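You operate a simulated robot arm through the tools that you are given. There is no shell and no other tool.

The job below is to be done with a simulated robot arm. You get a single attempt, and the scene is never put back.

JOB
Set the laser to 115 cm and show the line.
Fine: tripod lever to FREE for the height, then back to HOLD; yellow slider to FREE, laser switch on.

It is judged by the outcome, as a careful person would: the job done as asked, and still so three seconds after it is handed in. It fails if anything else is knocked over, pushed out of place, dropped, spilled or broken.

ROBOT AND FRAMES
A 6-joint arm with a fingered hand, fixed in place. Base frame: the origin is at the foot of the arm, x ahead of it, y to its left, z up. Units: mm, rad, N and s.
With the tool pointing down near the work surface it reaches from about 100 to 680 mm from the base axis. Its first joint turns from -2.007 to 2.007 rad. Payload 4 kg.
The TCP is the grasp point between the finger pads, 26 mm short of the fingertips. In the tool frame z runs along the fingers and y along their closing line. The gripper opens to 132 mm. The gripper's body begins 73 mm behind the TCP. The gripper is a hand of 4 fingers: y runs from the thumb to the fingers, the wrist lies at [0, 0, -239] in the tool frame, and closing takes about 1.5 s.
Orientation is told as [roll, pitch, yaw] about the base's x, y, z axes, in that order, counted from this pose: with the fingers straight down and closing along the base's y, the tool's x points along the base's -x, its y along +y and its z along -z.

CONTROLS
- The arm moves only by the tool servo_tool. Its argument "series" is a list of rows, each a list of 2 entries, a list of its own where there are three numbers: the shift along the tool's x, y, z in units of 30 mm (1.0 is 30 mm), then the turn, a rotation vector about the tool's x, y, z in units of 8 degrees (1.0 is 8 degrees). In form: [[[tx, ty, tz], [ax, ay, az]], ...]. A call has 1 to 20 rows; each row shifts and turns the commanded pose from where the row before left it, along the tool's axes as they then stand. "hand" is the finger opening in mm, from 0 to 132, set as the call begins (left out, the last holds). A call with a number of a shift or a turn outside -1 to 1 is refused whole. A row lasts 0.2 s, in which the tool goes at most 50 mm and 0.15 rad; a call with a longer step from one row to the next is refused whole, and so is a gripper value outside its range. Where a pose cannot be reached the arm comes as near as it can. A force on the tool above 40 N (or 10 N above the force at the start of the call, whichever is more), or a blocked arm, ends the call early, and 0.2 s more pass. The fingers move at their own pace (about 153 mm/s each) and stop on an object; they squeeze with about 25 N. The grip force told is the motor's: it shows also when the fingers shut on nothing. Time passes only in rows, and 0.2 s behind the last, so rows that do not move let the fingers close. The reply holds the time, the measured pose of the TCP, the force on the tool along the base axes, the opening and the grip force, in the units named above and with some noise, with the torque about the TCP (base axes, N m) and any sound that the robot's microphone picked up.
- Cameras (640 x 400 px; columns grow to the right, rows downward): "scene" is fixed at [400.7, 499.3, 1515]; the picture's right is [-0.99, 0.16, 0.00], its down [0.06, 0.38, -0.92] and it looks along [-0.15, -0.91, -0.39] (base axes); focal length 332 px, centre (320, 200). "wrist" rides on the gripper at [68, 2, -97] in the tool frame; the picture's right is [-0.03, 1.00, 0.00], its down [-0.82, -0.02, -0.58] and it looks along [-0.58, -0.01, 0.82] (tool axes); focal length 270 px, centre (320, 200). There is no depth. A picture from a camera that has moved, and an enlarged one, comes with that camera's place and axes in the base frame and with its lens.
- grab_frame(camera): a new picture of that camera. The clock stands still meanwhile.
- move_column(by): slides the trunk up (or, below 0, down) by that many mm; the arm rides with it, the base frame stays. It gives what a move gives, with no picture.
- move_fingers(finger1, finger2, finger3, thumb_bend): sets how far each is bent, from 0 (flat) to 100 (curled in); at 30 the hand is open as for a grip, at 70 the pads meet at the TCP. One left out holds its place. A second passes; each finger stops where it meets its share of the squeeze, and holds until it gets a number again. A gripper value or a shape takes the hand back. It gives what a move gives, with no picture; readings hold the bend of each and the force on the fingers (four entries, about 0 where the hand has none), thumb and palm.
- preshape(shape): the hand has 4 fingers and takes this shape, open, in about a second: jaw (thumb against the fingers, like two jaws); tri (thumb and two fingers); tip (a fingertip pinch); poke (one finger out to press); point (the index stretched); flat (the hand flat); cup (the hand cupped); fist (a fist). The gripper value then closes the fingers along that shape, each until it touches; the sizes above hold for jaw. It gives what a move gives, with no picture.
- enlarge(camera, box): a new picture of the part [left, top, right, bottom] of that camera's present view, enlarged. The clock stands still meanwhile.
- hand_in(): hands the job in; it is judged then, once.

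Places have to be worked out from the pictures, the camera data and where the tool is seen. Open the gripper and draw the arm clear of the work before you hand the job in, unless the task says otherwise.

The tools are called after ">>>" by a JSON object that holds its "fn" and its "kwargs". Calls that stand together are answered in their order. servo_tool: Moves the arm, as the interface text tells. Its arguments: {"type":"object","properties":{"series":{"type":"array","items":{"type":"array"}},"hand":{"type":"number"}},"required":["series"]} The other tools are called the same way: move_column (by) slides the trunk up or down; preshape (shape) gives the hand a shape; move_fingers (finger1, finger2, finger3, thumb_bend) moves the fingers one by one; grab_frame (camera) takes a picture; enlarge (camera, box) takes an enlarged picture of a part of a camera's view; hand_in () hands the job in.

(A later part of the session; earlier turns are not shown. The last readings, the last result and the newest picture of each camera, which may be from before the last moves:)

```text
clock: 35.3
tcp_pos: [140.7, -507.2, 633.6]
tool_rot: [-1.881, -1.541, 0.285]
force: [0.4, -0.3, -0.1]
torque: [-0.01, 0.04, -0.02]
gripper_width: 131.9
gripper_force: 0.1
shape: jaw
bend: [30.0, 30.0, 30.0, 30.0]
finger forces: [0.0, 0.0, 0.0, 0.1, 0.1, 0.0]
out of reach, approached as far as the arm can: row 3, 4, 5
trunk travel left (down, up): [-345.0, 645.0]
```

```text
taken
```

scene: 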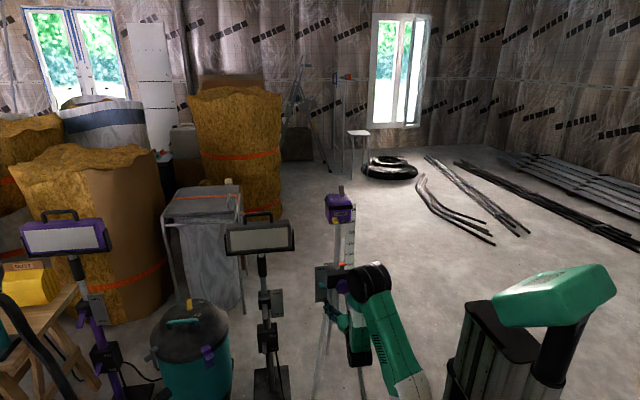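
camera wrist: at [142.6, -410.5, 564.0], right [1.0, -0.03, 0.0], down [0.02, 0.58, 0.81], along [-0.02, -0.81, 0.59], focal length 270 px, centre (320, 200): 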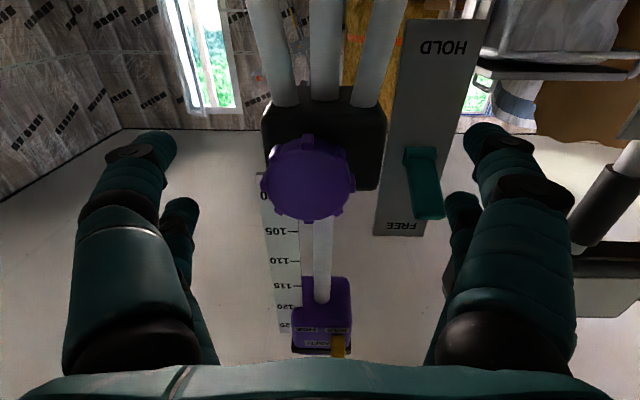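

The view confirms lever up at FREE; the knob's face centre is about (131, -557, 663), radius ~31. I narrow the opening to 95 mm so the fingers pass clear of the lever, and align in front of the knob.

>>> {"fn": "servo_tool", "kwargs": {"hand": 95, "series": [[[0, 0, 0.2], [-0.215, 0, 0]], [[-0.33, -0.11, 0.2], [0, 0, 0]], [[-0.33, -0.11, 0.1], [0, 0, 0]], [[-0.33, -0.1, 0.1], [0, 0, 0]], [[0, 0, 0], [0, 0, 0]]]}}

>>> {"fn": "grab_frame", "kwargs": {"camera": "wrist"}}

>>> {"fn": "enlarge", "kwargs": {"camera": "scene", "box": [300, 240, 400, 320]}}

```text
clock: 36.5
tcp_pos: [138.7, -521.8, 663.3]
tool_rot: [-1.867, -1.54, 0.294]
force: [-1.9, 0.7, 0.1]
torque: [-0.04, 0.0, 0.03]
gripper_width: 95.6
gripper_force: 0.0
shape: jaw
bend: [66.0, 66.0, 66.0, 55.0]
finger forces: [0.0, 0.0, 0.1, 0.0, 0.1, 0.1]
out of reach, approached as far as the arm can: row 3, 4
trunk travel left (down, up): [-345.0, 645.0]
```

```text
taken
camera wrist: at [139.8, -424.1, 595.2], right [1.0, 0.0, 0.0], down [0.01, 0.58, 0.81], along [0.0, -0.81, 0.58], focal length 270 px, centre (320, 200)
```

wrist: 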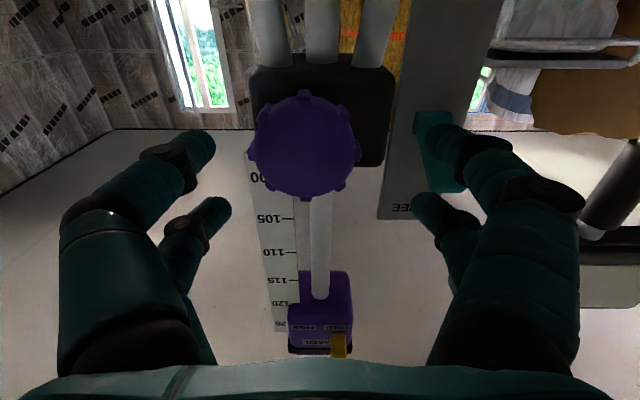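

```text
5.00 times, centred on (350, 280) of scene
camera zoom: at [400.7, 499.3, 1515.0], right [-0.99, 0.16, 0.0], down [0.06, 0.38, -0.92], along [-0.15, -0.91, -0.39], focal length 1662 px, centre (170, -200)
```

zoom: 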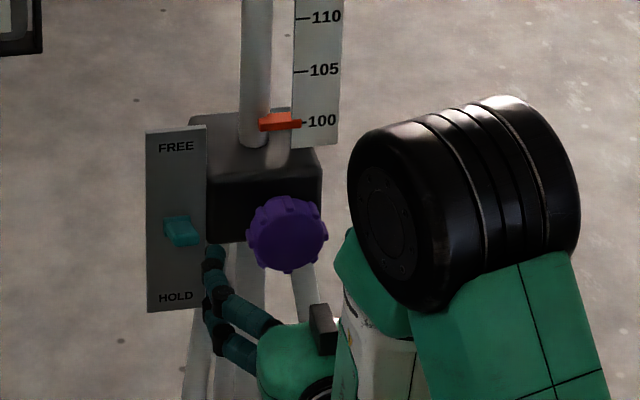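

Knob axis is at about x 131, z 661, face around y -560 to -568, so the hand needs 7–8 mm toward -x. I shift and advance 44 mm so the fingers straddle the knob, staying ~20 mm off the collar.

>>> {"fn": "servo_tool", "kwargs": {"series": [[[0, -0.13, 0.2], [0, 0, 0]], [[0.03, -0.13, 0.3], [0, 0, 0]], [[0.03, 0, 0.35], [0, 0, 0]], [[0, 0, 0.35], [0, 0, 0]], [[0, 0, 0.25], [0, 0, 0]], [[0, 0, 0], [0, 0, 0]]]}}

>>> {"fn": "grab_frame", "kwargs": {"camera": "wrist"}}

>>> {"fn": "enlarge", "kwargs": {"camera": "scene", "box": [300, 240, 400, 320]}}

```text
clock: 37.5
tcp_pos: [144.8, -549.1, 662.3]
tool_rot: [-1.881, -1.544, 0.302]
force: [-15.7, 29.7, 6.2]
torque: [-0.47, -0.58, 1.66]
gripper_width: 91.8
gripper_force: 0.0
shape: jaw
bend: [66.0, 72.0, 66.0, 55.0]
finger forces: [0.0, 32.9, 0.0, 0.0, 0.0, 0.1]
out of reach, approached as far as the arm can: row 1, 2, 4
trunk travel left (down, up): [-345.0, 645.0]
stopped in row 5: the force on the tool passed its limit at 48 N (the readings are from after the stop); the commanded pose is now the measured one
```

```text
taken
camera wrist: at [145.2, -452.1, 594.9], right [1.0, -0.01, 0.0], down [0.01, 0.58, 0.81], along [-0.01, -0.81, 0.58], focal length 270 px, centre (320, 200)
```

wrist: 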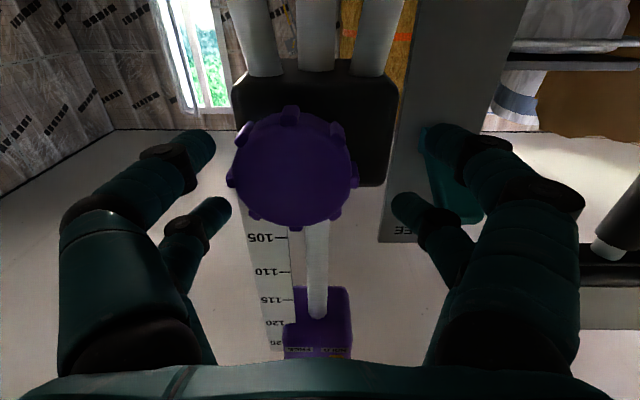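

```text
5.00 times, centred on (350, 280) of scene
camera zoom: at [400.7, 499.3, 1515.0], right [-0.99, 0.16, 0.0], down [0.06, 0.38, -0.92], along [-0.15, -0.91, -0.39], focal length 1662 px, centre (170, -200)
```

zoom: 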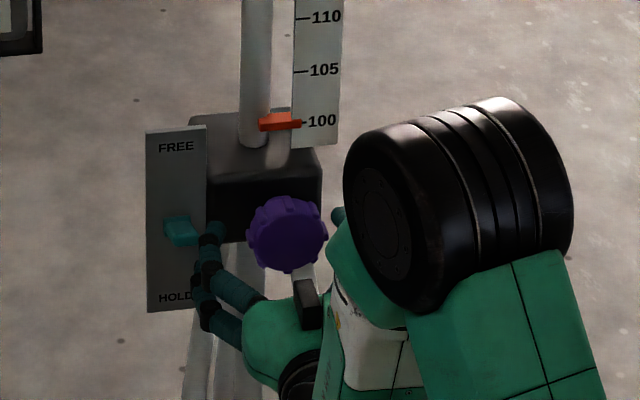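

The fold limit of the arm pushed the hand to +x and a finger bumped the lever; the tripod and lever look unmoved. I back straight off first.

>>> {"fn": "servo_tool", "kwargs": {"series": [[[0, 0, -0.3], [0, 0, 0]], [[0, 0, -0.3], [0, 0, 0]], [[0, 0, -0.3], [0, 0, 0]], [[0, 0, 0], [0, 0, 0]]]}}

>>> {"fn": "enlarge", "kwargs": {"camera": "scene", "box": [300, 180, 400, 320]}}

>>> {"fn": "grab_frame", "kwargs": {"camera": "wrist"}}

```text
clock: 38.5
tcp_pos: [146.1, -523.7, 661.4]
tool_rot: [-1.746, -1.539, 0.17]
force: [0.1, 1.0, -1.3]
torque: [-0.01, 0.01, 0.02]
gripper_width: 95.2
gripper_force: 0.0
shape: jaw
bend: [66.0, 66.0, 66.0, 55.0]
finger forces: [0.0, 0.0, 0.0, 0.1, 0.0, 0.0]
trunk travel left (down, up): [-345.0, 645.0]
```

```text
2.86 times, centred on (350, 250) of scene
camera zoom: at [400.7, 499.3, 1515.0], right [-0.99, 0.16, 0.0], down [0.06, 0.38, -0.92], along [-0.15, -0.91, -0.39], focal length 950 px, centre (234, 57)
```

zoom: 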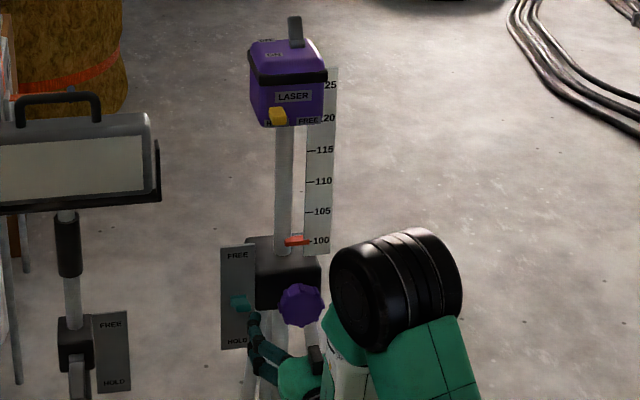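

```text
taken
camera wrist: at [146.9, -427.0, 592.7], right [1.0, -0.01, 0.0], down [0.01, 0.58, 0.81], along [0.0, -0.81, 0.58], focal length 270 px, centre (320, 200)
```

wrist: 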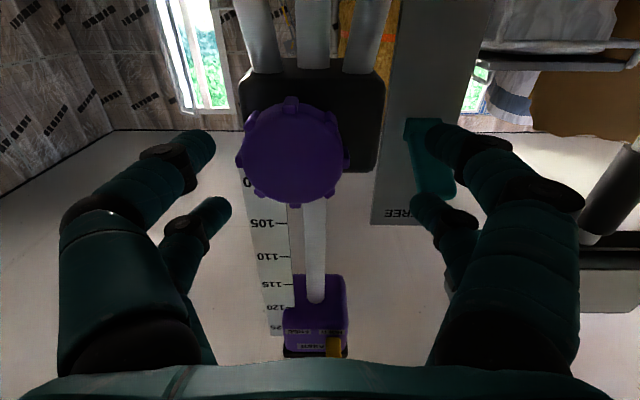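

Nothing has moved. The arm is folded too tightly at this trunk height, so I raise the hand 240 mm relative to the trunk and then lower the trunk by the same amount, unfolding the arm.

>>> {"fn": "servo_tool", "kwargs": {"series": [[[-0.8, 0, 0], [0, 0, 0]], [[-0.8, 0, 0], [0, 0, 0]], [[-0.8, 0, 0], [0, 0, 0]], [[-0.8, 0, 0], [0, 0, 0]], [[-0.8, 0, 0], [0, 0, 0]], [[-0.8, 0, 0], [0, 0, 0]], [[-0.8, 0, 0], [0, 0, 0]], [[-0.8, 0, 0], [0, 0, 0]], [[-0.8, 0, 0], [0, 0, 0]], [[-0.8, 0, 0], [0, 0, 0]], [[0, 0, 0], [0, 0, 0]]]}}

>>> {"fn": "grab_frame", "kwargs": {"camera": "scene"}}

```text
clock: 40.9
tcp_pos: [152.5, -523.3, 901.9]
tool_rot: [-1.752, -1.542, 0.173]
force: [-0.4, -0.6, 0.3]
torque: [0.01, -0.03, 0.0]
gripper_width: 95.2
gripper_force: 0.2
shape: jaw
bend: [66.0, 66.0, 66.0, 55.0]
finger forces: [0.1, 0.0, 0.0, 0.0, 0.0, 0.0]
trunk travel left (down, up): [-345.0, 645.0]
```

```text
taken
```

scene: 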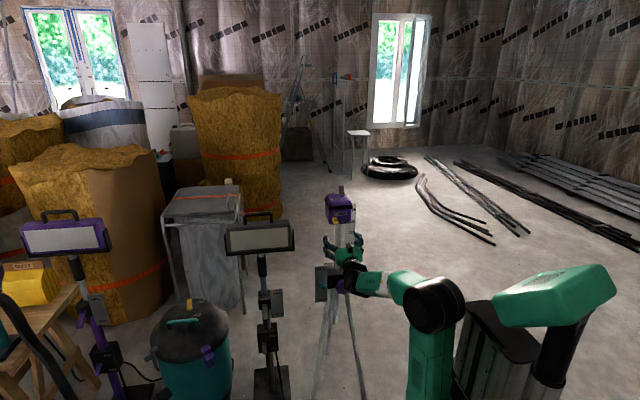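

The arm is well unfolded now. I lower the trunk 240 mm to bring the hand back to the knob's height.

>>> {"fn": "move_column", "kwargs": {"by": -240}}

>>> {"fn": "grab_frame", "kwargs": {"camera": "wrist"}}

>>> {"fn": "grab_frame", "kwargs": {"camera": "scene"}}

```text
clock: 43.4
tcp_pos: [153.1, -524.0, 661.1]
tool_rot: [-1.758, -1.542, 0.18]
force: [-0.1, 0.1, 0.3]
torque: [0.01, 0.01, 0.0]
gripper_width: 95.3
gripper_force: 0.1
shape: jaw
bend: [66.0, 66.0, 66.0, 55.0]
finger forces: [0.1, 0.0, 0.0, 0.0, 0.1, 0.0]
trunk travel left (down, up): [-105.0, 885.0]
```

```text
taken
camera wrist: at [153.5, -426.3, 593.3], right [1.0, -0.01, 0.0], down [0.01, 0.58, 0.81], along [0.0, -0.81, 0.58], focal length 270 px, centre (320, 200)
```

wrist: 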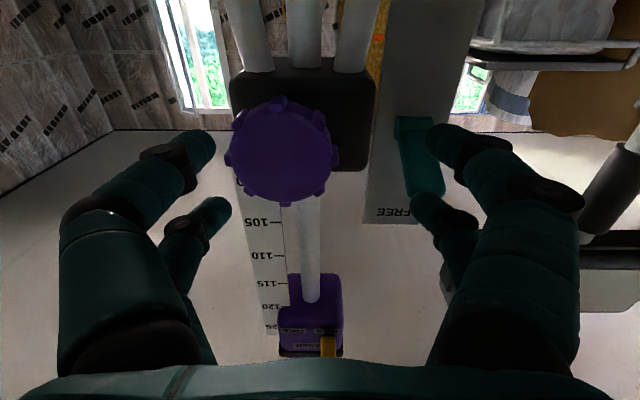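

```text
taken
```

scene: 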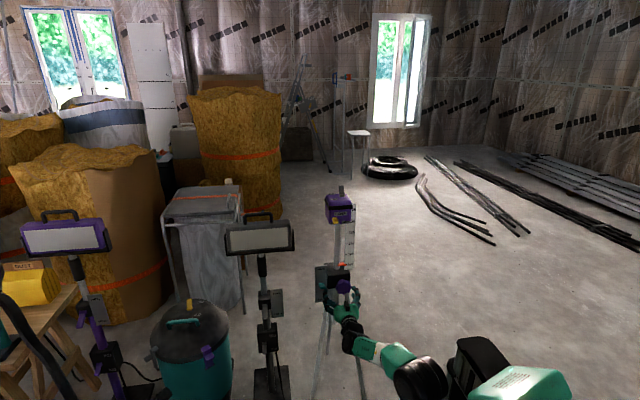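

Now I shift 21 mm toward -x to align with the knob and check the alignment before advancing.

>>> {"fn": "servo_tool", "kwargs": {"series": [[[0, -0.36, 0], [0, 0, 0]], [[0, -0.36, 0], [0, 0, 0]], [[0, 0, 0], [0, 0, 0]]]}}

>>> {"fn": "enlarge", "kwargs": {"camera": "wrist", "box": [180, 50, 460, 250]}}

```text
clock: 44.2
tcp_pos: [131.4, -523.1, 661.7]
tool_rot: [-1.763, -1.541, 0.186]
force: [-0.4, 0.5, 0.5]
torque: [-0.01, 0.0, 0.03]
gripper_width: 95.5
gripper_force: 0.0
shape: jaw
bend: [66.0, 66.0, 66.0, 55.0]
finger forces: [0.0, 0.1, 0.0, 0.0, 0.0, 0.1]
trunk travel left (down, up): [-105.0, 885.0]
```

```text
2.00 times, centred on (320, 150) of wrist
camera zoom: at [131.8, -426.3, 594.0], right [1.0, -0.01, 0.0], down [0.01, 0.58, 0.81], along [0.0, -0.81, 0.58], focal length 541 px, centre (320, 300)
```

zoom: 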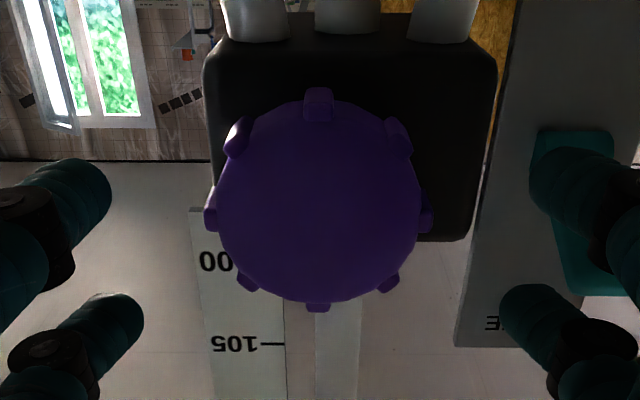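

The knob is centred between the finger pairs. I narrow to 84 mm and advance 42 mm to straddle it.

>>> {"fn": "servo_tool", "kwargs": {"hand": 84, "series": [[[0, 0, 0], [0, 0, 0]], [[0, 0, 0], [0, 0, 0]], [[0, 0, 0.28], [0, 0, 0]], [[0, 0, 0.28], [0, 0, 0]], [[0, 0, 0.28], [0, 0, 0]], [[0, 0, 0.28], [0, 0, 0]], [[0, 0, 0.28], [0, 0, 0]], [[0, 0, 0], [0, 0, 0]]]}}

>>> {"fn": "grab_frame", "kwargs": {"camera": "wrist"}}

>>> {"fn": "enlarge", "kwargs": {"camera": "scene", "box": [300, 240, 400, 320]}}

```text
clock: 46.0
tcp_pos: [131.3, -566.0, 662.9]
tool_rot: [-1.745, -1.54, 0.167]
force: [1.1, -0.6, -0.6]
torque: [0.01, -0.02, 0.02]
gripper_width: 84.4
gripper_force: 0.1
shape: jaw
bend: [70.0, 70.0, 70.0, 66.0]
finger forces: [0.0, 0.0, 0.0, 0.1, 0.0, 0.0]
trunk travel left (down, up): [-105.0, 885.0]
```

```text
taken
camera wrist: at [131.4, -468.6, 593.8], right [1.0, -0.01, 0.0], down [0.01, 0.58, 0.81], along [0.0, -0.81, 0.58], focal length 270 px, centre (320, 200)
```

wrist: 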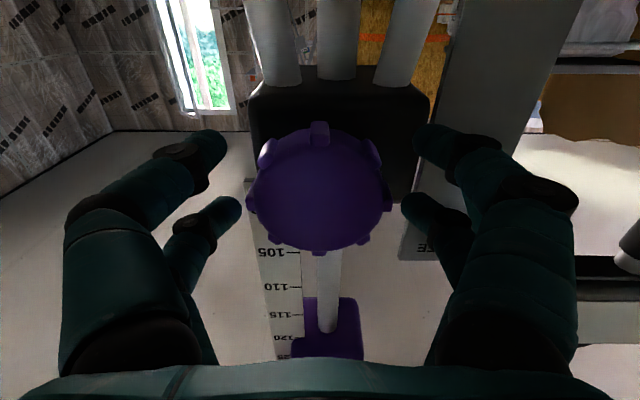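

```text
5.00 times, centred on (350, 280) of scene
camera zoom: at [400.7, 499.3, 1515.0], right [-0.99, 0.16, 0.0], down [0.06, 0.38, -0.92], along [-0.15, -0.91, -0.39], focal length 1662 px, centre (170, -200)
```

zoom: 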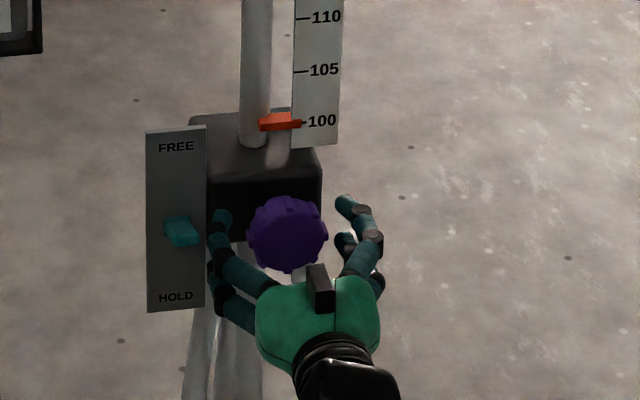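

Stereo from the two views puts the knob face at y≈-577, z≈665, so I advance 9 mm more, lift 2 mm, and close on the knob.

>>> {"fn": "servo_tool", "kwargs": {"series": [[[-0.07, 0, 0.15], [0, 0, 0]], [[0, 0, 0.15], [0, 0, 0]], [[0, 0, 0], [0, 0, 0]]]}}

>>> {"fn": "servo_tool", "kwargs": {"hand": 40, "series": [[[0, 0, 0], [0, 0, 0]], [[0, 0, 0], [0, 0, 0]], [[0, 0, 0], [0, 0, 0]], [[0, 0, 0], [0, 0, 0]], [[0, 0, 0], [0, 0, 0]], [[0, 0, 0], [0, 0, 0]]]}}

>>> {"fn": "grab_frame", "kwargs": {"camera": "wrist"}}

```text
clock: 46.8
tcp_pos: [130.1, -575.0, 665.6]
tool_rot: [-1.767, -1.541, 0.189]
force: [0.1, -0.2, -0.4]
torque: [0.02, 0.02, -0.01]
gripper_width: 84.3
gripper_force: 0.1
shape: jaw
bend: [70.0, 70.0, 70.0, 66.0]
finger forces: [0.0, 0.0, 0.0, 0.1, 0.1, 0.0]
trunk travel left (down, up): [-105.0, 885.0]
```

```text
clock: 48.2
tcp_pos: [130.5, -573.6, 665.1]
tool_rot: [-1.757, -1.542, 0.181]
force: [-1.3, -0.6, -0.5]
torque: [0.03, 0.02, 0.01]
gripper_width: 40.6
gripper_force: 0.1
shape: jaw
bend: [73.0, 73.0, 73.0, 70.0]
finger forces: [0.0, 0.1, 0.0, 0.1, 0.4, 0.1]
trunk travel left (down, up): [-105.0, 885.0]
```

```text
taken
camera wrist: at [131.4, -477.1, 596.3], right [1.0, -0.01, 0.0], down [0.01, 0.58, 0.81], along [0.0, -0.81, 0.58], focal length 270 px, centre (320, 200)
```

wrist: 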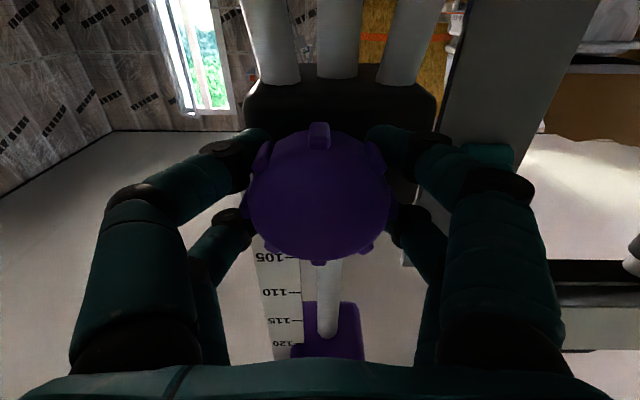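

The fingers are just touching the knob at about 40 mm. I squeeze further to get a firm hold.

>>> {"fn": "servo_tool", "kwargs": {"hand": 15, "series": [[[0, 0, 0], [0, 0, 0]], [[0, 0, 0], [0, 0, 0]], [[0, 0, 0], [0, 0, 0]], [[0, 0, 0], [0, 0, 0]]]}}

>>> {"fn": "enlarge", "kwargs": {"camera": "wrist", "box": [180, 80, 460, 300]}}

>>> {"fn": "enlarge", "kwargs": {"camera": "scene", "box": [300, 240, 400, 320]}}

```text
clock: 49.4
tcp_pos: [130.3, -576.3, 664.7]
tool_rot: [-1.78, -1.54, 0.199]
force: [-2.7, -28.3, 2.4]
torque: [0.07, 0.06, -0.15]
gripper_width: 26.8
gripper_force: 25.3
shape: jaw
bend: [74.0, 74.0, 74.0, 74.0]
finger forces: [21.2, 22.6, 21.5, 0.1, 25.2, 0.1]
trunk travel left (down, up): [-105.0, 885.0]
stopped in row 4: the force on the tool passed its limit at 40 N (the readings are from after the stop); the commanded pose is now the measured one
```

```text
1.82 times, centred on (320, 190) of wrist
camera zoom: at [130.5, -479.2, 595.8], right [1.0, -0.01, 0.0], down [0.01, 0.58, 0.81], along [-0.01, -0.81, 0.58], focal length 491 px, centre (320, 218)
```

zoom: 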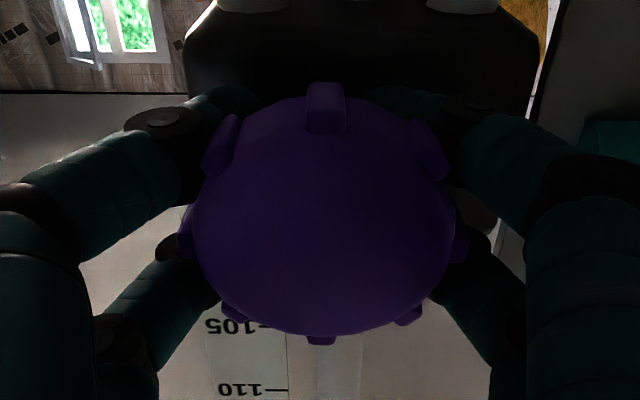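

```text
5.00 times, centred on (350, 280) of scene
camera zoom: at [400.7, 499.3, 1515.0], right [-0.99, 0.16, 0.0], down [0.06, 0.38, -0.92], along [-0.15, -0.91, -0.39], focal length 1662 px, centre (170, -200)
```

zoom: 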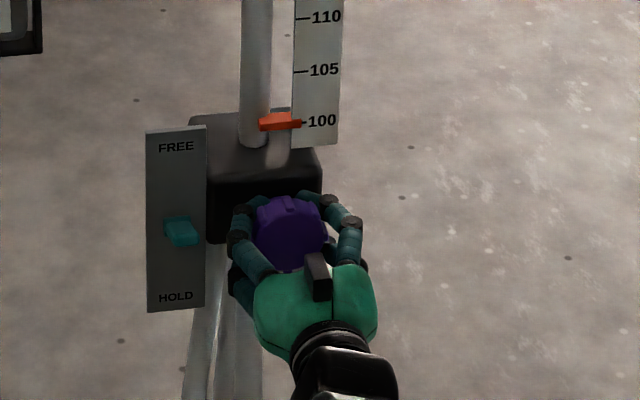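

The fingertips are hooking behind the knob and pulling (28 N in -y), so I'm too deep. I open slightly to release, then back off about 12 mm for a grip on the rim itself.

>>> {"fn": "servo_tool", "kwargs": {"hand": 70, "series": [[[0, 0, 0], [0, 0, 0]], [[0, 0, 0], [0, 0, 0]], [[0, 0, 0], [0, 0, 0]], [[0, 0, -0.2], [0, 0, 0]], [[0, 0, -0.2], [0, 0, 0]], [[0, 0, 0], [0, 0, 0]]]}}

>>> {"fn": "enlarge", "kwargs": {"camera": "wrist", "box": [180, 80, 460, 300]}}

>>> {"fn": "enlarge", "kwargs": {"camera": "scene", "box": [300, 180, 400, 320]}}

```text
clock: 50.8
tcp_pos: [130.3, -563.1, 666.5]
tool_rot: [-1.811, -1.541, 0.233]
force: [0.8, 0.1, 1.1]
torque: [-0.03, -0.03, 0.0]
gripper_width: 69.5
gripper_force: 0.1
shape: jaw
bend: [72.0, 72.0, 72.0, 70.0]
finger forces: [0.0, 0.1, 0.0, 0.0, 0.0, 0.0]
trunk travel left (down, up): [-105.0, 885.0]
```

```text
1.82 times, centred on (320, 190) of wrist
camera zoom: at [131.3, -465.3, 596.8], right [1.0, -0.01, 0.0], down [0.01, 0.58, 0.81], along [0.0, -0.81, 0.58], focal length 491 px, centre (320, 218)
```

zoom: 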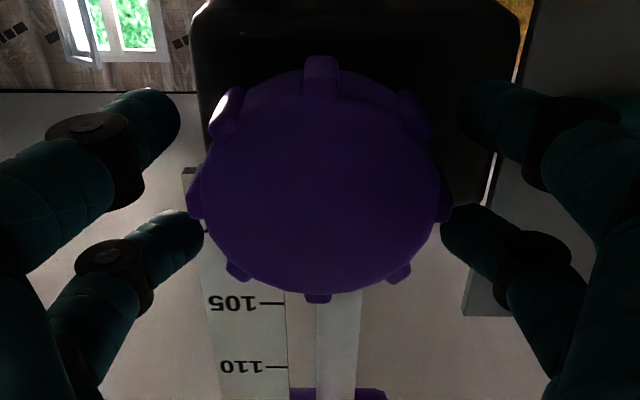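

```text
2.86 times, centred on (350, 250) of scene
camera zoom: at [400.7, 499.3, 1515.0], right [-0.99, 0.16, 0.0], down [0.06, 0.38, -0.92], along [-0.15, -0.91, -0.39], focal length 950 px, centre (234, 57)
```

zoom: 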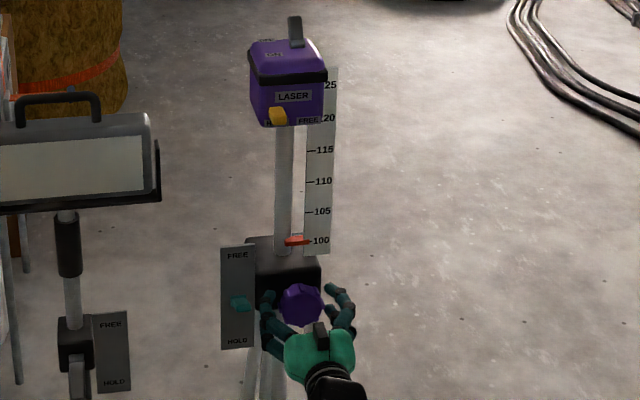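

Released cleanly, tripod unmoved. I back off 3 mm more so the pads sit on the rim, and close again.

>>> {"fn": "servo_tool", "kwargs": {"hand": 30, "series": [[[0, 0, -0.1], [0, 0, 0]], [[0, 0, 0], [0, 0, 0]], [[0, 0, 0], [0, 0, 0]], [[0, 0, 0], [0, 0, 0]], [[0, 0, 0], [0, 0, 0]], [[0, 0, 0], [0, 0, 0]]]}}

>>> {"fn": "enlarge", "kwargs": {"camera": "wrist", "box": [180, 80, 460, 300]}}

>>> {"fn": "enlarge", "kwargs": {"camera": "scene", "box": [300, 240, 400, 320]}}

```text
clock: 52.2
tcp_pos: [130.0, -559.1, 663.7]
tool_rot: [-1.814, -1.541, 0.234]
force: [-1.2, -19.0, 4.2]
torque: [-0.08, 0.05, -0.03]
gripper_width: 40.4
gripper_force: 25.1
shape: jaw
bend: [73.0, 73.0, 73.0, 70.0]
finger forces: [22.1, 22.5, 22.4, 0.0, 21.6, 0.0]
trunk travel left (down, up): [-105.0, 885.0]
```

```text
1.82 times, centred on (320, 190) of wrist
camera zoom: at [131.2, -463.2, 596.7], right [1.0, -0.01, 0.0], down [0.01, 0.58, 0.81], along [0.0, -0.81, 0.58], focal length 491 px, centre (320, 218)
```

zoom: 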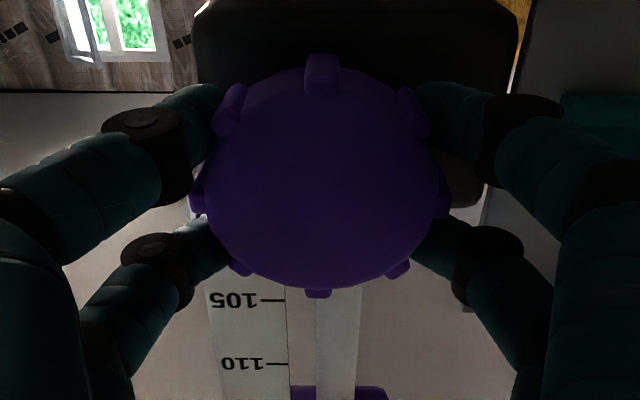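

```text
5.00 times, centred on (350, 280) of scene
camera zoom: at [400.7, 499.3, 1515.0], right [-0.99, 0.16, 0.0], down [0.06, 0.38, -0.92], along [-0.15, -0.91, -0.39], focal length 1662 px, centre (170, -200)
```

zoom: 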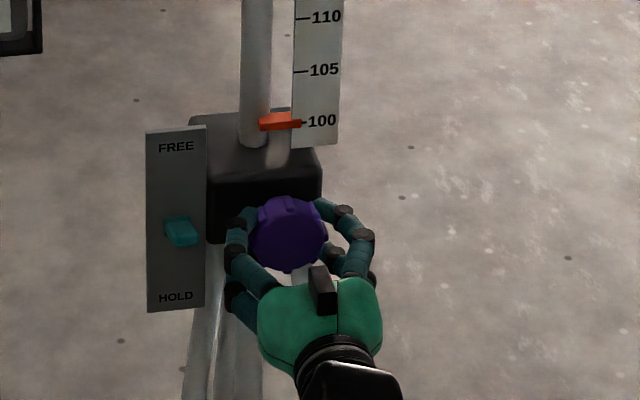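

All fingers hold the rim, but they still pull 19 N outward because the tips wrap behind it. I reopen, back off 6 mm more and grip again to get a cleaner hold.

>>> {"fn": "servo_tool", "kwargs": {"hand": 65, "series": [[[0, 0, 0], [0, 0, 0]], [[0, 0, 0], [0, 0, 0]], [[0, 0, -0.2], [0, 0, 0]], [[0, 0, 0], [0, 0, 0]]]}}

>>> {"fn": "servo_tool", "kwargs": {"hand": 30, "series": [[[0, 0, 0], [0, 0, 0]], [[0, 0, 0], [0, 0, 0]], [[0, 0, 0], [0, 0, 0]], [[0, 0, 0], [0, 0, 0]], [[0, 0, 0], [0, 0, 0]]]}}

>>> {"fn": "enlarge", "kwargs": {"camera": "wrist", "box": [180, 80, 460, 300]}}

```text
clock: 53.2
tcp_pos: [130.1, -554.8, 664.7]
tool_rot: [-1.797, -1.54, 0.218]
force: [-0.6, -1.1, -0.9]
torque: [0.01, -0.01, 0.03]
gripper_width: 63.9
gripper_force: 0.1
shape: jaw
bend: [73.0, 73.0, 73.0, 70.0]
finger forces: [0.0, 0.1, 0.0, 0.0, 0.0, 0.1]
trunk travel left (down, up): [-105.0, 885.0]
```

```text
clock: 54.4
tcp_pos: [129.6, -554.7, 665.8]
tool_rot: [-1.828, -1.541, 0.249]
force: [0.2, -1.6, 0.9]
torque: [0.0, 0.03, -0.02]
gripper_width: 39.3
gripper_force: 25.6
shape: jaw
bend: [73.0, 74.0, 74.0, 70.0]
finger forces: [23.3, 23.0, 21.6, 0.1, 23.4, 0.0]
trunk travel left (down, up): [-105.0, 885.0]
```

```text
1.82 times, centred on (320, 190) of wrist
camera zoom: at [131.2, -456.8, 596.9], right [1.0, -0.01, 0.0], down [0.01, 0.58, 0.81], along [0.0, -0.81, 0.58], focal length 491 px, centre (320, 218)
```

zoom: 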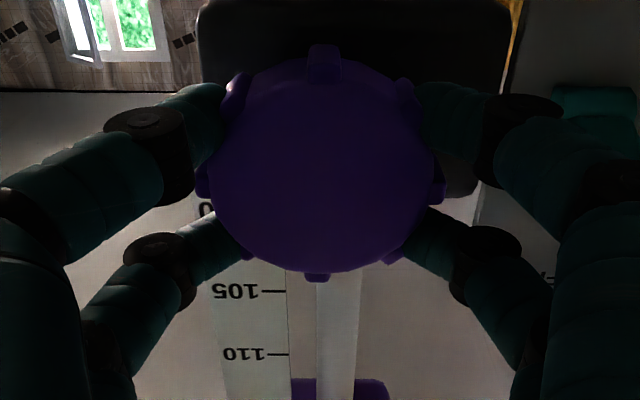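

Now a clean grip: all fingers at ~23 N with almost no net force. I turn the knob clockwise (as seen from the front) by about 16° in small steps and watch torque and pointer.

>>> {"fn": "servo_tool", "kwargs": {"series": [[[0, 0, 0], [0, 0, 0.5]], [[0, 0, 0], [0, 0, 0.5]], [[0, 0, 0], [0, 0, 0.5]], [[0, 0, 0], [0, 0, 0.5]], [[0, 0, 0], [0, 0, 0]]]}}

>>> {"fn": "enlarge", "kwargs": {"camera": "wrist", "box": [180, 80, 460, 300]}}

>>> {"fn": "enlarge", "kwargs": {"camera": "scene", "box": [310, 180, 370, 300]}}

```text
clock: 55.6
tcp_pos: [129.1, -553.9, 664.3]
tool_rot: [1.603, -1.318, 3.103]
force: [-1.3, -7.5, 3.1]
torque: [0.0, 0.06, -0.08]
gripper_width: 39.0
gripper_force: 25.3
shape: jaw
bend: [73.0, 73.0, 74.0, 70.0]
finger forces: [22.9, 23.1, 22.3, 0.0, 22.9, 0.1]
trunk travel left (down, up): [-105.0, 885.0]
```

```text
1.82 times, centred on (320, 190) of wrist
camera zoom: at [150.0, -456.8, 599.3], right [0.96, -0.01, 0.27], down [-0.22, 0.59, 0.78], along [-0.16, -0.81, 0.56], focal length 491 px, centre (320, 218)
```

zoom: 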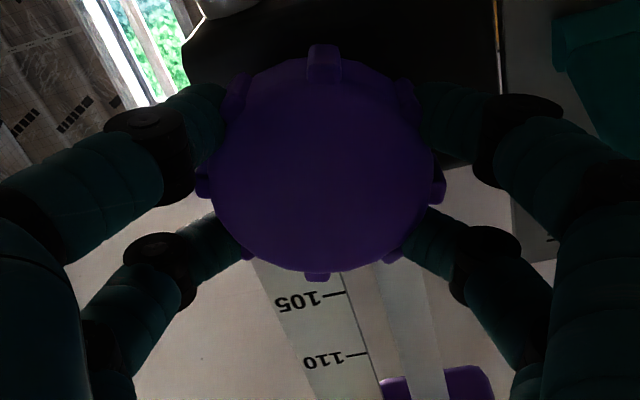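

```text
3.33 times, centred on (340, 240) of scene
camera zoom: at [400.7, 499.3, 1515.0], right [-0.99, 0.16, 0.0], down [0.06, 0.38, -0.92], along [-0.15, -0.91, -0.39], focal length 1108 px, centre (253, 67)
```

zoom: 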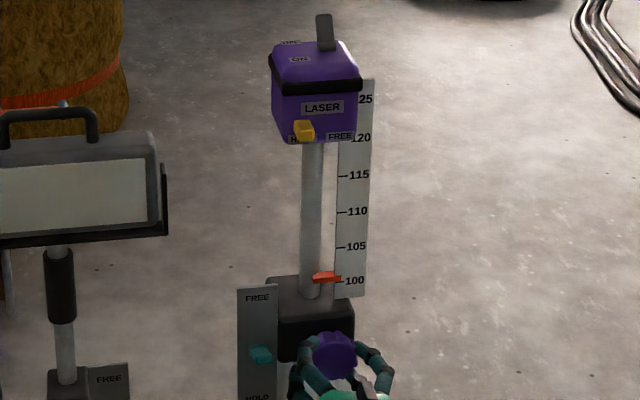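

The knob turned with the hand at low torque. I zoom in on the pointer to see whether the height changed.

>>> {"fn": "enlarge", "kwargs": {"camera": "scene", "box": [335, 250, 365, 275]}}

```text
16.00 times, centred on (350, 262) of scene
camera zoom: at [400.7, 499.3, 1515.0], right [-0.99, 0.16, 0.0], down [0.06, 0.38, -0.92], along [-0.15, -0.91, -0.39], focal length 5319 px, centre (-160, -800)
```

zoom: 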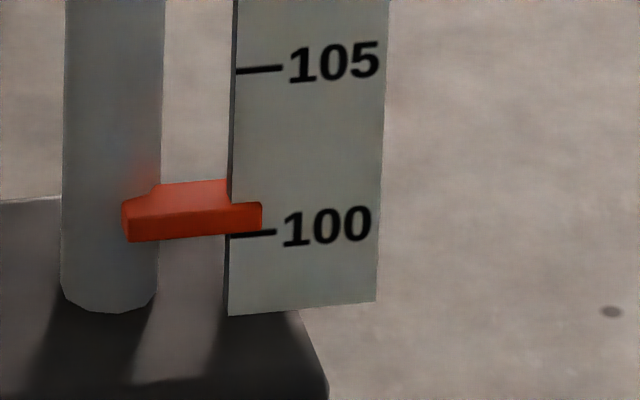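

Turning clockwise raises it: about 5 mm for 16°, so roughly 110 mm per turn; I need about 1.35 turns more. I keep turning in the same direction in steps, checking for the wrist's range.

>>> {"fn": "servo_tool", "kwargs": {"series": [[[0, 0, 0], [0, 0, 0.6]], [[0, 0, 0], [0, 0, 0.6]], [[0, 0, 0], [0, 0, 0.6]], [[0, 0, 0], [0, 0, 0.6]], [[0, 0, 0], [0, 0, 0]]]}}

```text
clock: 56.8
tcp_pos: [129.8, -553.9, 666.0]
tool_rot: [1.584, -0.983, 3.123]
force: [-4.2, -5.1, 5.9]
torque: [0.02, 0.03, -0.16]
gripper_width: 39.1
gripper_force: 25.4
shape: jaw
bend: [73.0, 73.0, 74.0, 70.0]
finger forces: [22.6, 23.5, 23.3, 0.0, 23.0, 0.0]
trunk travel left (down, up): [-105.0, 885.0]
```

No reach warning, forces small. I continue.

>>> {"fn": "servo_tool", "kwargs": {"series": [[[0, 0, 0], [0, 0, 0.6]], [[0, 0, 0], [0, 0, 0.6]], [[0, 0, 0], [0, 0, 0.6]], [[0, 0, 0], [0, 0, 0.6]], [[0, 0, 0], [0, 0, 0]]]}}

>>> {"fn": "enlarge", "kwargs": {"camera": "scene", "box": [310, 180, 370, 300]}}

```text
clock: 58.0
tcp_pos: [129.8, -554.7, 665.1]
tool_rot: [1.58, -0.65, 3.128]
force: [-7.5, -6.3, 4.9]
torque: [0.12, 0.05, -0.19]
gripper_width: 39.5
gripper_force: 25.1
shape: jaw
bend: [73.0, 73.0, 74.0, 70.0]
finger forces: [22.3, 23.9, 24.1, 0.0, 23.0, 0.0]
trunk travel left (down, up): [-105.0, 885.0]
```

```text
3.33 times, centred on (340, 240) of scene
camera zoom: at [400.7, 499.3, 1515.0], right [-0.99, 0.16, 0.0], down [0.06, 0.38, -0.92], along [-0.15, -0.91, -0.39], focal length 1108 px, centre (253, 67)
```

zoom: 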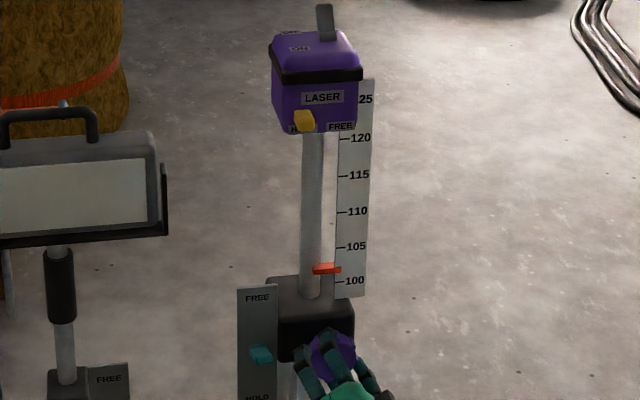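

Pointer is near 101.7 after 53°, about 0.32 mm per degree. I continue turning.

>>> {"fn": "servo_tool", "kwargs": {"series": [[[0, 0, 0], [0, 0, 0.6]], [[0, 0, 0], [0, 0, 0.6]], [[0, 0, 0], [0, 0, 0.6]], [[0, 0, 0], [0, 0, 0.6]], [[0, 0, 0], [0, 0, 0]]]}}

>>> {"fn": "enlarge", "kwargs": {"camera": "wrist", "box": [160, 60, 480, 320]}}

```text
clock: 59.2
tcp_pos: [130.2, -554.1, 664.3]
tool_rot: [1.577, -0.312, 3.132]
force: [-9.8, -3.7, 1.1]
torque: [0.2, 0.04, -0.22]
gripper_width: 39.3
gripper_force: 25.6
shape: jaw
bend: [73.0, 73.0, 74.0, 70.0]
finger forces: [22.3, 24.4, 24.9, 0.1, 23.3, 0.0]
trunk travel left (down, up): [-105.0, 885.0]
```

```text
1.54 times, centred on (320, 190) of wrist
camera zoom: at [196.9, -456.8, 645.4], right [0.28, 0.0, 0.96], down [-0.78, 0.59, 0.23], along [-0.56, -0.81, 0.17], focal length 416 px, centre (320, 215)
```

zoom: 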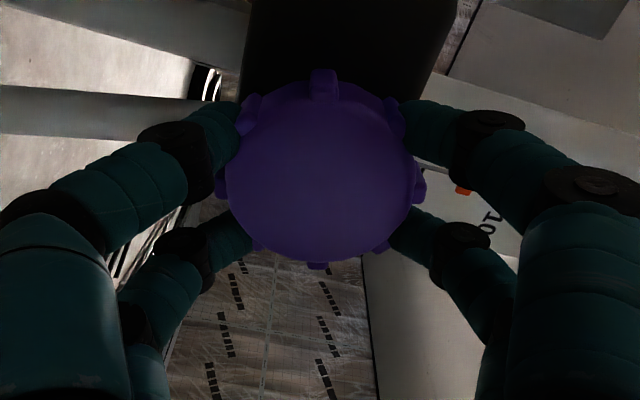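

At 72° now, with a lateral force of about 10 N building from a small axis offset; I continue while easing the hand a few mm along its -x.

>>> {"fn": "servo_tool", "kwargs": {"series": [[[-0.05, 0, 0], [0, 0, 0.5]], [[-0.05, 0, 0], [0, 0, 0.5]], [[0, 0, 0], [0, 0, 0.5]], [[0, 0, 0], [0, 0, 0.5]], [[0, 0, 0], [0, 0, 0]]]}}

```text
clock: 60.4
tcp_pos: [130.0, -553.9, 664.5]
tool_rot: [1.576, -0.036, 3.135]
force: [15.8, -3.7, -3.2]
torque: [0.32, 0.05, 0.32]
gripper_width: 39.1
gripper_force: 24.6
shape: jaw
bend: [73.0, 73.0, 74.0, 70.0]
finger forces: [25.8, 20.1, 18.6, 0.0, 27.6, 0.1]
trunk travel left (down, up): [-105.0, 885.0]
```

The correction overshot (now +16 N), so I give back about 2 mm and keep turning.

>>> {"fn": "servo_tool", "kwargs": {"series": [[[0.06, 0, 0], [0, 0, 0.4]], [[0, 0, 0], [0, 0, 0.5]], [[0, 0, 0], [0, 0, 0.5]], [[0, 0, 0], [0, 0, 0]]]}}

>>> {"fn": "enlarge", "kwargs": {"camera": "scene", "box": [310, 180, 370, 300]}}

```text
clock: 61.4
tcp_pos: [130.0, -554.1, 664.9]
tool_rot: [1.574, 0.158, 3.135]
force: [7.8, 0.2, -5.9]
torque: [0.38, 0.04, 0.2]
gripper_width: 39.0
gripper_force: 25.5
shape: jaw
bend: [73.0, 74.0, 74.0, 70.0]
finger forces: [23.8, 21.3, 22.5, 0.0, 28.2, 0.0]
trunk travel left (down, up): [-105.0, 885.0]
```

```text
3.33 times, centred on (340, 240) of scene
camera zoom: at [400.7, 499.3, 1515.0], right [-0.99, 0.16, 0.0], down [0.06, 0.38, -0.92], along [-0.15, -0.91, -0.39], focal length 1108 px, centre (253, 67)
```

zoom: 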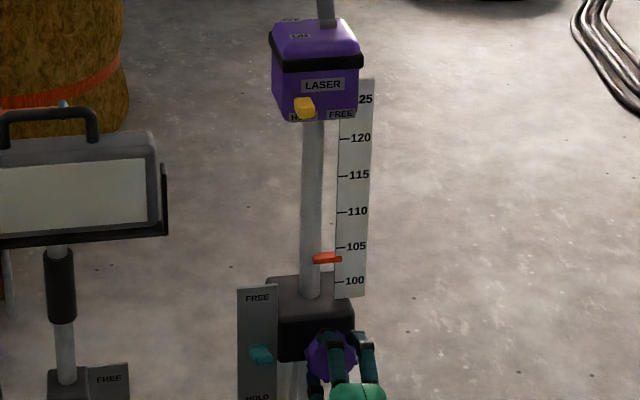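

Pointer is at about 103.3 after 99°. I continue turning.

>>> {"fn": "servo_tool", "kwargs": {"series": [[[0.02, 0, 0], [0, 0, 0.6]], [[0, 0, 0], [0, 0, 0.6]], [[0, 0, 0], [0, 0, 0.6]], [[0, 0, 0], [0, 0, 0.6]], [[0, 0, 0], [0, 0, 0]]]}}

```text
clock: 62.0
tcp_pos: [130.1, -553.8, 666.0]
tool_rot: [1.56, 0.324, 3.103]
force: [-12.6, -5.9, -6.3]
torque: [0.2, 0.0, 0.09]
gripper_width: 39.2
gripper_force: 25.0
shape: jaw
bend: [74.0, 73.0, 73.0, 70.0]
finger forces: [26.8, 27.6, 26.3, 0.1, 26.0, 0.0]
out of reach, approached as far as the arm can: row 2, 3
trunk travel left (down, up): [-105.0, 885.0]
stopped in row 3: the force on the tool passed its limit at 51 N (the readings are from after the stop); the commanded pose is now the measured one
```

The wrist has reached its end at about 108°. I open the fingers in place and see whether the column keeps its height.

>>> {"fn": "servo_tool", "kwargs": {"hand": 80, "series": [[[0, 0, 0], [0, 0, 0]], [[0, 0, 0], [0, 0, 0]], [[0, 0, 0], [0, 0, 0]], [[0, 0, 0], [0, 0, 0]], [[0, 0, 0], [0, 0, 0]]]}}

>>> {"fn": "enlarge", "kwargs": {"camera": "scene", "box": [310, 180, 370, 300]}}

>>> {"fn": "grab_frame", "kwargs": {"camera": "wrist"}}

```text
clock: 63.2
tcp_pos: [132.0, -552.8, 667.1]
tool_rot: [1.563, 0.32, 3.108]
force: [0.6, -0.4, -0.9]
torque: [-0.02, -0.01, 0.01]
gripper_width: 79.2
gripper_force: 0.0
shape: jaw
bend: [71.0, 71.0, 71.0, 70.0]
finger forces: [0.1, 0.1, 0.0, 0.0, 0.1, 0.0]
trunk travel left (down, up): [-105.0, 885.0]
```

```text
3.33 times, centred on (340, 240) of scene
camera zoom: at [400.7, 499.3, 1515.0], right [-0.99, 0.16, 0.0], down [0.06, 0.38, -0.92], along [-0.15, -0.91, -0.39], focal length 1108 px, centre (253, 67)
```

zoom: 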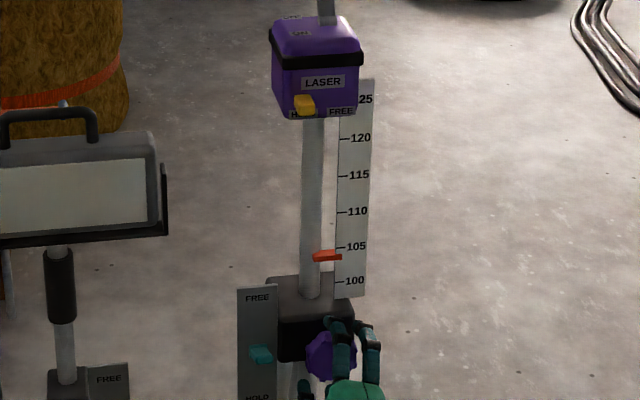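

```text
taken
camera wrist: at [200.4, -457.3, 692.3], right [-0.34, 0.0, 0.94], down [-0.75, 0.6, -0.27], along [-0.57, -0.8, -0.2], focal length 270 px, centre (320, 200)
```

wrist: 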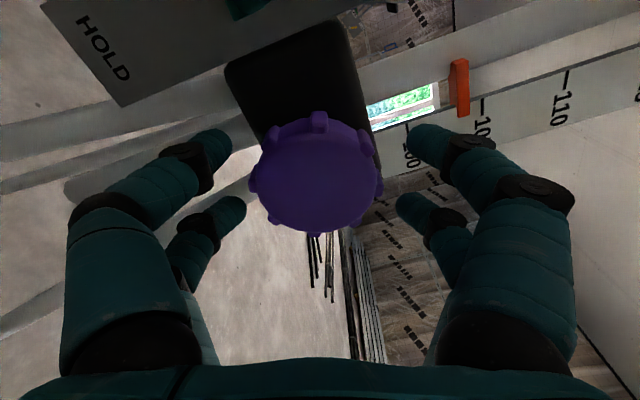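

The height holds at about 103.6 with the knob released. I pull back 25 mm and rotate the hand counter-clockwise to get a new, longer stroke.

>>> {"fn": "servo_tool", "kwargs": {"series": [[[0, 0, -0.4], [0, 0, 0]], [[0, 0, -0.4], [0, 0, 0]], [[0, 0, 0], [0, 0, -1]], [[0, 0, 0], [0, 0, -1]], [[0, 0, 0], [0, 0, -1]], [[0, 0, 0], [0, 0, -1]], [[0, 0, 0], [0, 0, -1]], [[0, 0, 0], [0, 0, -1]], [[0, 0, 0], [0, 0, -1]], [[0, 0, 0], [0, 0, -1]], [[0, 0, 0], [0, 0, -1]], [[0, 0, 0], [0, 0, -1]], [[0, 0, 0], [0, 0, -1]], [[0, 0, 0], [0, 0, -1]], [[0, 0, 0], [0, 0, -1]], [[0, 0, 0], [0, 0, 0]]]}}

```text
clock: 66.7
tcp_pos: [134.4, -529.4, 668.2]
tool_rot: [1.464, -1.496, -3.067]
force: [0.4, 0.6, 0.0]
torque: [0.0, 0.0, 0.02]
gripper_width: 79.6
gripper_force: 0.0
shape: jaw
bend: [71.0, 71.0, 71.0, 70.0]
finger forces: [0.0, 0.1, 0.0, 0.0, 0.0, 0.1]
trunk travel left (down, up): [-105.0, 885.0]
```

Back near 0°, no problem. I continue counter-clockwise in smaller groups to find the other end of the range.

>>> {"fn": "servo_tool", "kwargs": {"series": [[[0, 0, 0], [0, 0, -1]], [[0, 0, 0], [0, 0, -1]], [[0, 0, 0], [0, 0, -1]], [[0, 0, 0], [0, 0, -1]], [[0, 0, 0], [0, 0, 0]]]}}

>>> {"fn": "servo_tool", "kwargs": {"series": [[[0, 0, 0], [0, 0, -1]], [[0, 0, 0], [0, 0, -1]], [[0, 0, 0], [0, 0, -1]], [[0, 0, 0], [0, 0, -1]], [[0, 0, 0], [0, 0, 0]]]}}

```text
clock: 67.8
tcp_pos: [133.4, -528.7, 667.4]
tool_rot: [-1.556, -1.088, -0.047]
force: [0.3, -0.5, -0.1]
torque: [-0.03, -0.02, -0.01]
gripper_width: 79.5
gripper_force: 0.0
shape: jaw
bend: [71.0, 71.0, 71.0, 70.0]
finger forces: [0.1, 0.1, 0.0, 0.0, 0.1, 0.0]
trunk travel left (down, up): [-105.0, 885.0]
```

```text
clock: 69.0
tcp_pos: [133.4, -528.3, 669.2]
tool_rot: [-1.562, -0.528, -0.035]
force: [0.1, 1.4, 0.1]
torque: [-0.06, 0.01, -0.04]
gripper_width: 79.5
gripper_force: 0.0
shape: jaw
bend: [71.0, 71.0, 71.0, 70.0]
finger forces: [0.1, 0.0, 0.1, 0.0, 0.0, 0.0]
trunk travel left (down, up): [-105.0, 885.0]
```

At -60° with no limit yet; I go on.

>>> {"fn": "servo_tool", "kwargs": {"series": [[[0, 0, 0], [0, 0, -1]], [[0, 0, 0], [0, 0, -1]], [[0, 0, 0], [0, 0, -1]], [[0, 0, 0], [0, 0, -1]], [[0, 0, 0], [0, 0, 0]]]}}

>>> {"fn": "servo_tool", "kwargs": {"series": [[[0, 0, 0], [0, 0, -1]], [[0, 0, 0], [0, 0, -1]], [[0, 0, 0], [0, 0, -1]], [[0, 0, 0], [0, 0, 0]]]}}

>>> {"fn": "grab_frame", "kwargs": {"camera": "wrist"}}

```text
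clock: 70.2
tcp_pos: [133.8, -528.3, 666.2]
tool_rot: [-1.564, 0.03, -0.031]
force: [0.0, 0.9, 0.3]
torque: [-0.01, -0.03, -0.04]
gripper_width: 79.7
gripper_force: 0.0
shape: jaw
bend: [71.0, 71.0, 71.0, 70.0]
finger forces: [0.1, 0.0, 0.1, 0.1, 0.0, 0.0]
trunk travel left (down, up): [-105.0, 885.0]
```

```text
clock: 71.2
tcp_pos: [131.6, -529.5, 669.1]
tool_rot: [-1.562, 0.449, -0.026]
force: [0.0, -0.6, 0.1]
torque: [0.0, -0.01, 0.0]
gripper_width: 79.7
gripper_force: 0.1
shape: jaw
bend: [71.0, 71.0, 71.0, 70.0]
finger forces: [0.0, 0.0, 0.0, 0.0, 0.1, 0.1]
trunk travel left (down, up): [-105.0, 885.0]
```

```text
taken
camera wrist: at [74.3, -429.5, 697.5], right [-0.41, 0.02, -0.91], down [0.76, 0.56, -0.33], along [0.5, -0.83, -0.24], focal length 270 px, centre (320, 200)
```

wrist: 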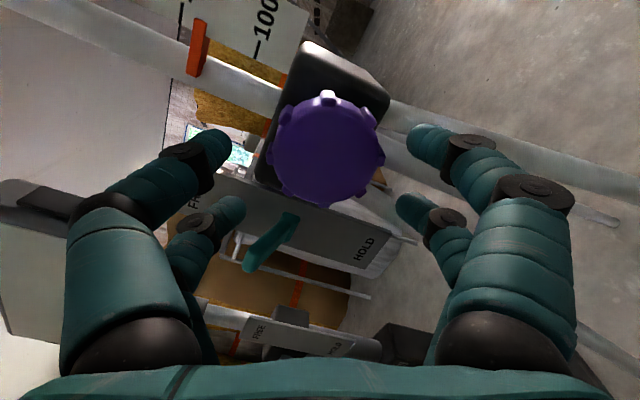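

At -116°, giving over 200° of stroke. I trim the alignment by 4 mm toward the knob axis, advance 26 mm and close on the knob again.

>>> {"fn": "servo_tool", "kwargs": {"series": [[[-0.04, 0.13, 0], [0, 0, 0]], [[0, 0, 0.3], [0, 0, 0]], [[0, 0, 0.3], [0, 0, 0]], [[0, 0, 0.27], [0, 0, 0]], [[0, 0, 0], [0, 0, 0]]]}}

>>> {"fn": "grab_frame", "kwargs": {"camera": "wrist"}}

```text
clock: 72.5
tcp_pos: [132.6, -554.5, 663.3]
tool_rot: [-1.562, 0.446, -0.027]
force: [0.0, -0.3, 0.0]
torque: [0.02, -0.01, 0.0]
gripper_width: 79.7
gripper_force: 0.1
shape: jaw
bend: [71.0, 71.0, 71.0, 70.0]
finger forces: [0.1, 0.0, 0.0, 0.0, 0.0, 0.1]
trunk travel left (down, up): [-105.0, 885.0]
```

```text
taken
camera wrist: at [73.0, -455.7, 692.9], right [-0.41, 0.02, -0.91], down [0.76, 0.56, -0.33], along [0.5, -0.83, -0.24], focal length 270 px, centre (320, 200)
```

wrist: 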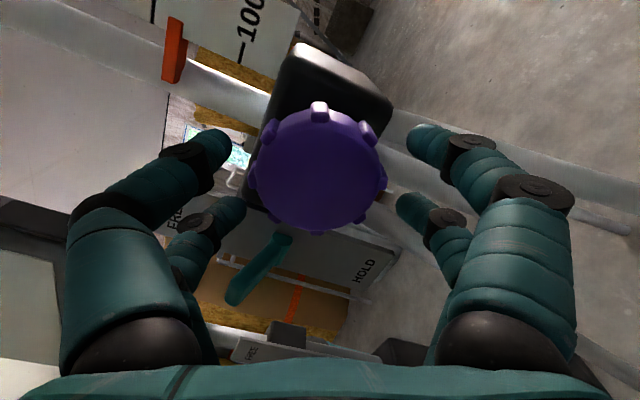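

The knob is centred as in the earlier good grip. I close on it.

>>> {"fn": "servo_tool", "kwargs": {"hand": 30, "series": [[[0, 0, 0], [0, 0, 0]], [[0, 0, 0], [0, 0, 0]], [[0, 0, 0], [0, 0, 0]], [[0, 0, 0], [0, 0, 0]], [[0, 0, 0], [0, 0, 0]], [[0, 0, 0], [0, 0, 0]]]}}

>>> {"fn": "enlarge", "kwargs": {"camera": "wrist", "box": [180, 80, 460, 300]}}

```text
clock: 73.8
tcp_pos: [132.4, -555.4, 663.4]
tool_rot: [-1.562, 0.447, -0.026]
force: [1.1, -4.0, 3.4]
torque: [-0.13, 0.01, 0.06]
gripper_width: 40.2
gripper_force: 25.0
shape: jaw
bend: [73.0, 74.0, 74.0, 70.0]
finger forces: [23.2, 22.2, 22.9, 0.0, 23.1, 0.0]
trunk travel left (down, up): [-105.0, 885.0]
```

```text
1.82 times, centred on (320, 190) of wrist
camera zoom: at [73.1, -455.6, 693.1], right [-0.41, 0.02, -0.91], down [0.76, 0.56, -0.33], along [0.5, -0.83, -0.24], focal length 491 px, centre (320, 218)
```

zoom: 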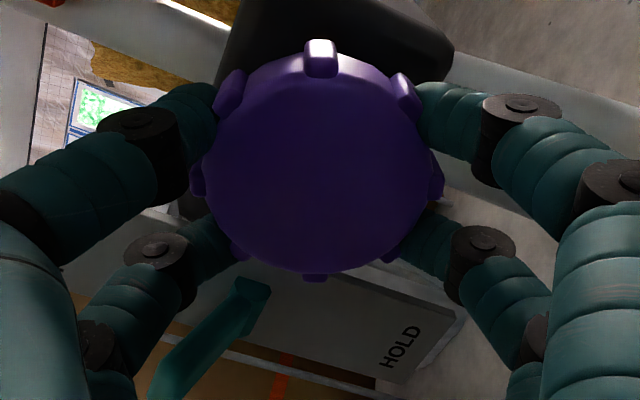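

Good grip again. I turn clockwise in groups of about 24°, watching forces.

>>> {"fn": "servo_tool", "kwargs": {"series": [[[0, 0, 0], [0, 0, 0.6]], [[0, 0, 0], [0, 0, 0.6]], [[0, 0, 0], [0, 0, 0.6]], [[0, 0, 0], [0, 0, 0.6]], [[0, 0, 0], [0, 0, 0.6]], [[0, 0, 0], [0, 0, 0]]]}}

>>> {"fn": "servo_tool", "kwargs": {"series": [[[0, 0, 0], [0, 0, 0.6]], [[0, 0, 0], [0, 0, 0.6]], [[0, 0, 0], [0, 0, 0.6]], [[0, 0, 0], [0, 0, 0.6]], [[0, 0, 0], [0, 0, 0.6]], [[0, 0, 0], [0, 0, 0]]]}}

>>> {"fn": "enlarge", "kwargs": {"camera": "scene", "box": [310, 180, 370, 300]}}

```text
clock: 75.2
tcp_pos: [132.4, -555.3, 664.0]
tool_rot: [-1.565, 0.026, -0.031]
force: [5.3, -7.4, 7.3]
torque: [0.02, 0.06, 0.16]
gripper_width: 40.5
gripper_force: 24.9
shape: jaw
bend: [73.0, 74.0, 73.0, 70.0]
finger forces: [22.9, 23.2, 26.1, 0.0, 23.0, 0.0]
trunk travel left (down, up): [-105.0, 885.0]
```

```text
clock: 76.7
tcp_pos: [133.4, -554.9, 663.7]
tool_rot: [-1.564, -0.39, -0.032]
force: [11.0, -10.6, 13.0]
torque: [0.04, 0.09, 0.36]
gripper_width: 39.9
gripper_force: 25.0
shape: jaw
bend: [74.0, 74.0, 73.0, 70.0]
finger forces: [21.8, 25.2, 28.0, 0.1, 22.0, 0.0]
trunk travel left (down, up): [-105.0, 885.0]
```

```text
3.33 times, centred on (340, 240) of scene
camera zoom: at [400.7, 499.3, 1515.0], right [-0.99, 0.16, 0.0], down [0.06, 0.38, -0.92], along [-0.15, -0.91, -0.39], focal length 1108 px, centre (253, 67)
```

zoom: 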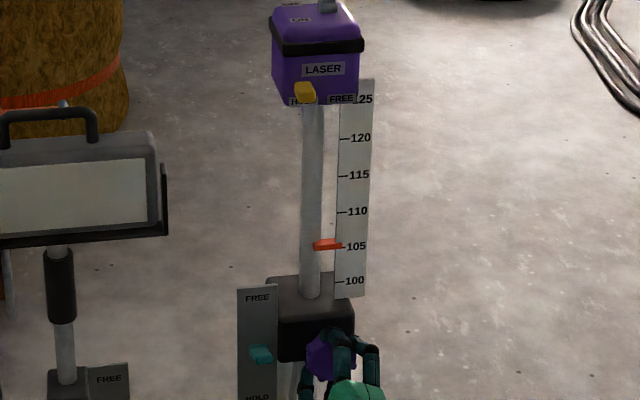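

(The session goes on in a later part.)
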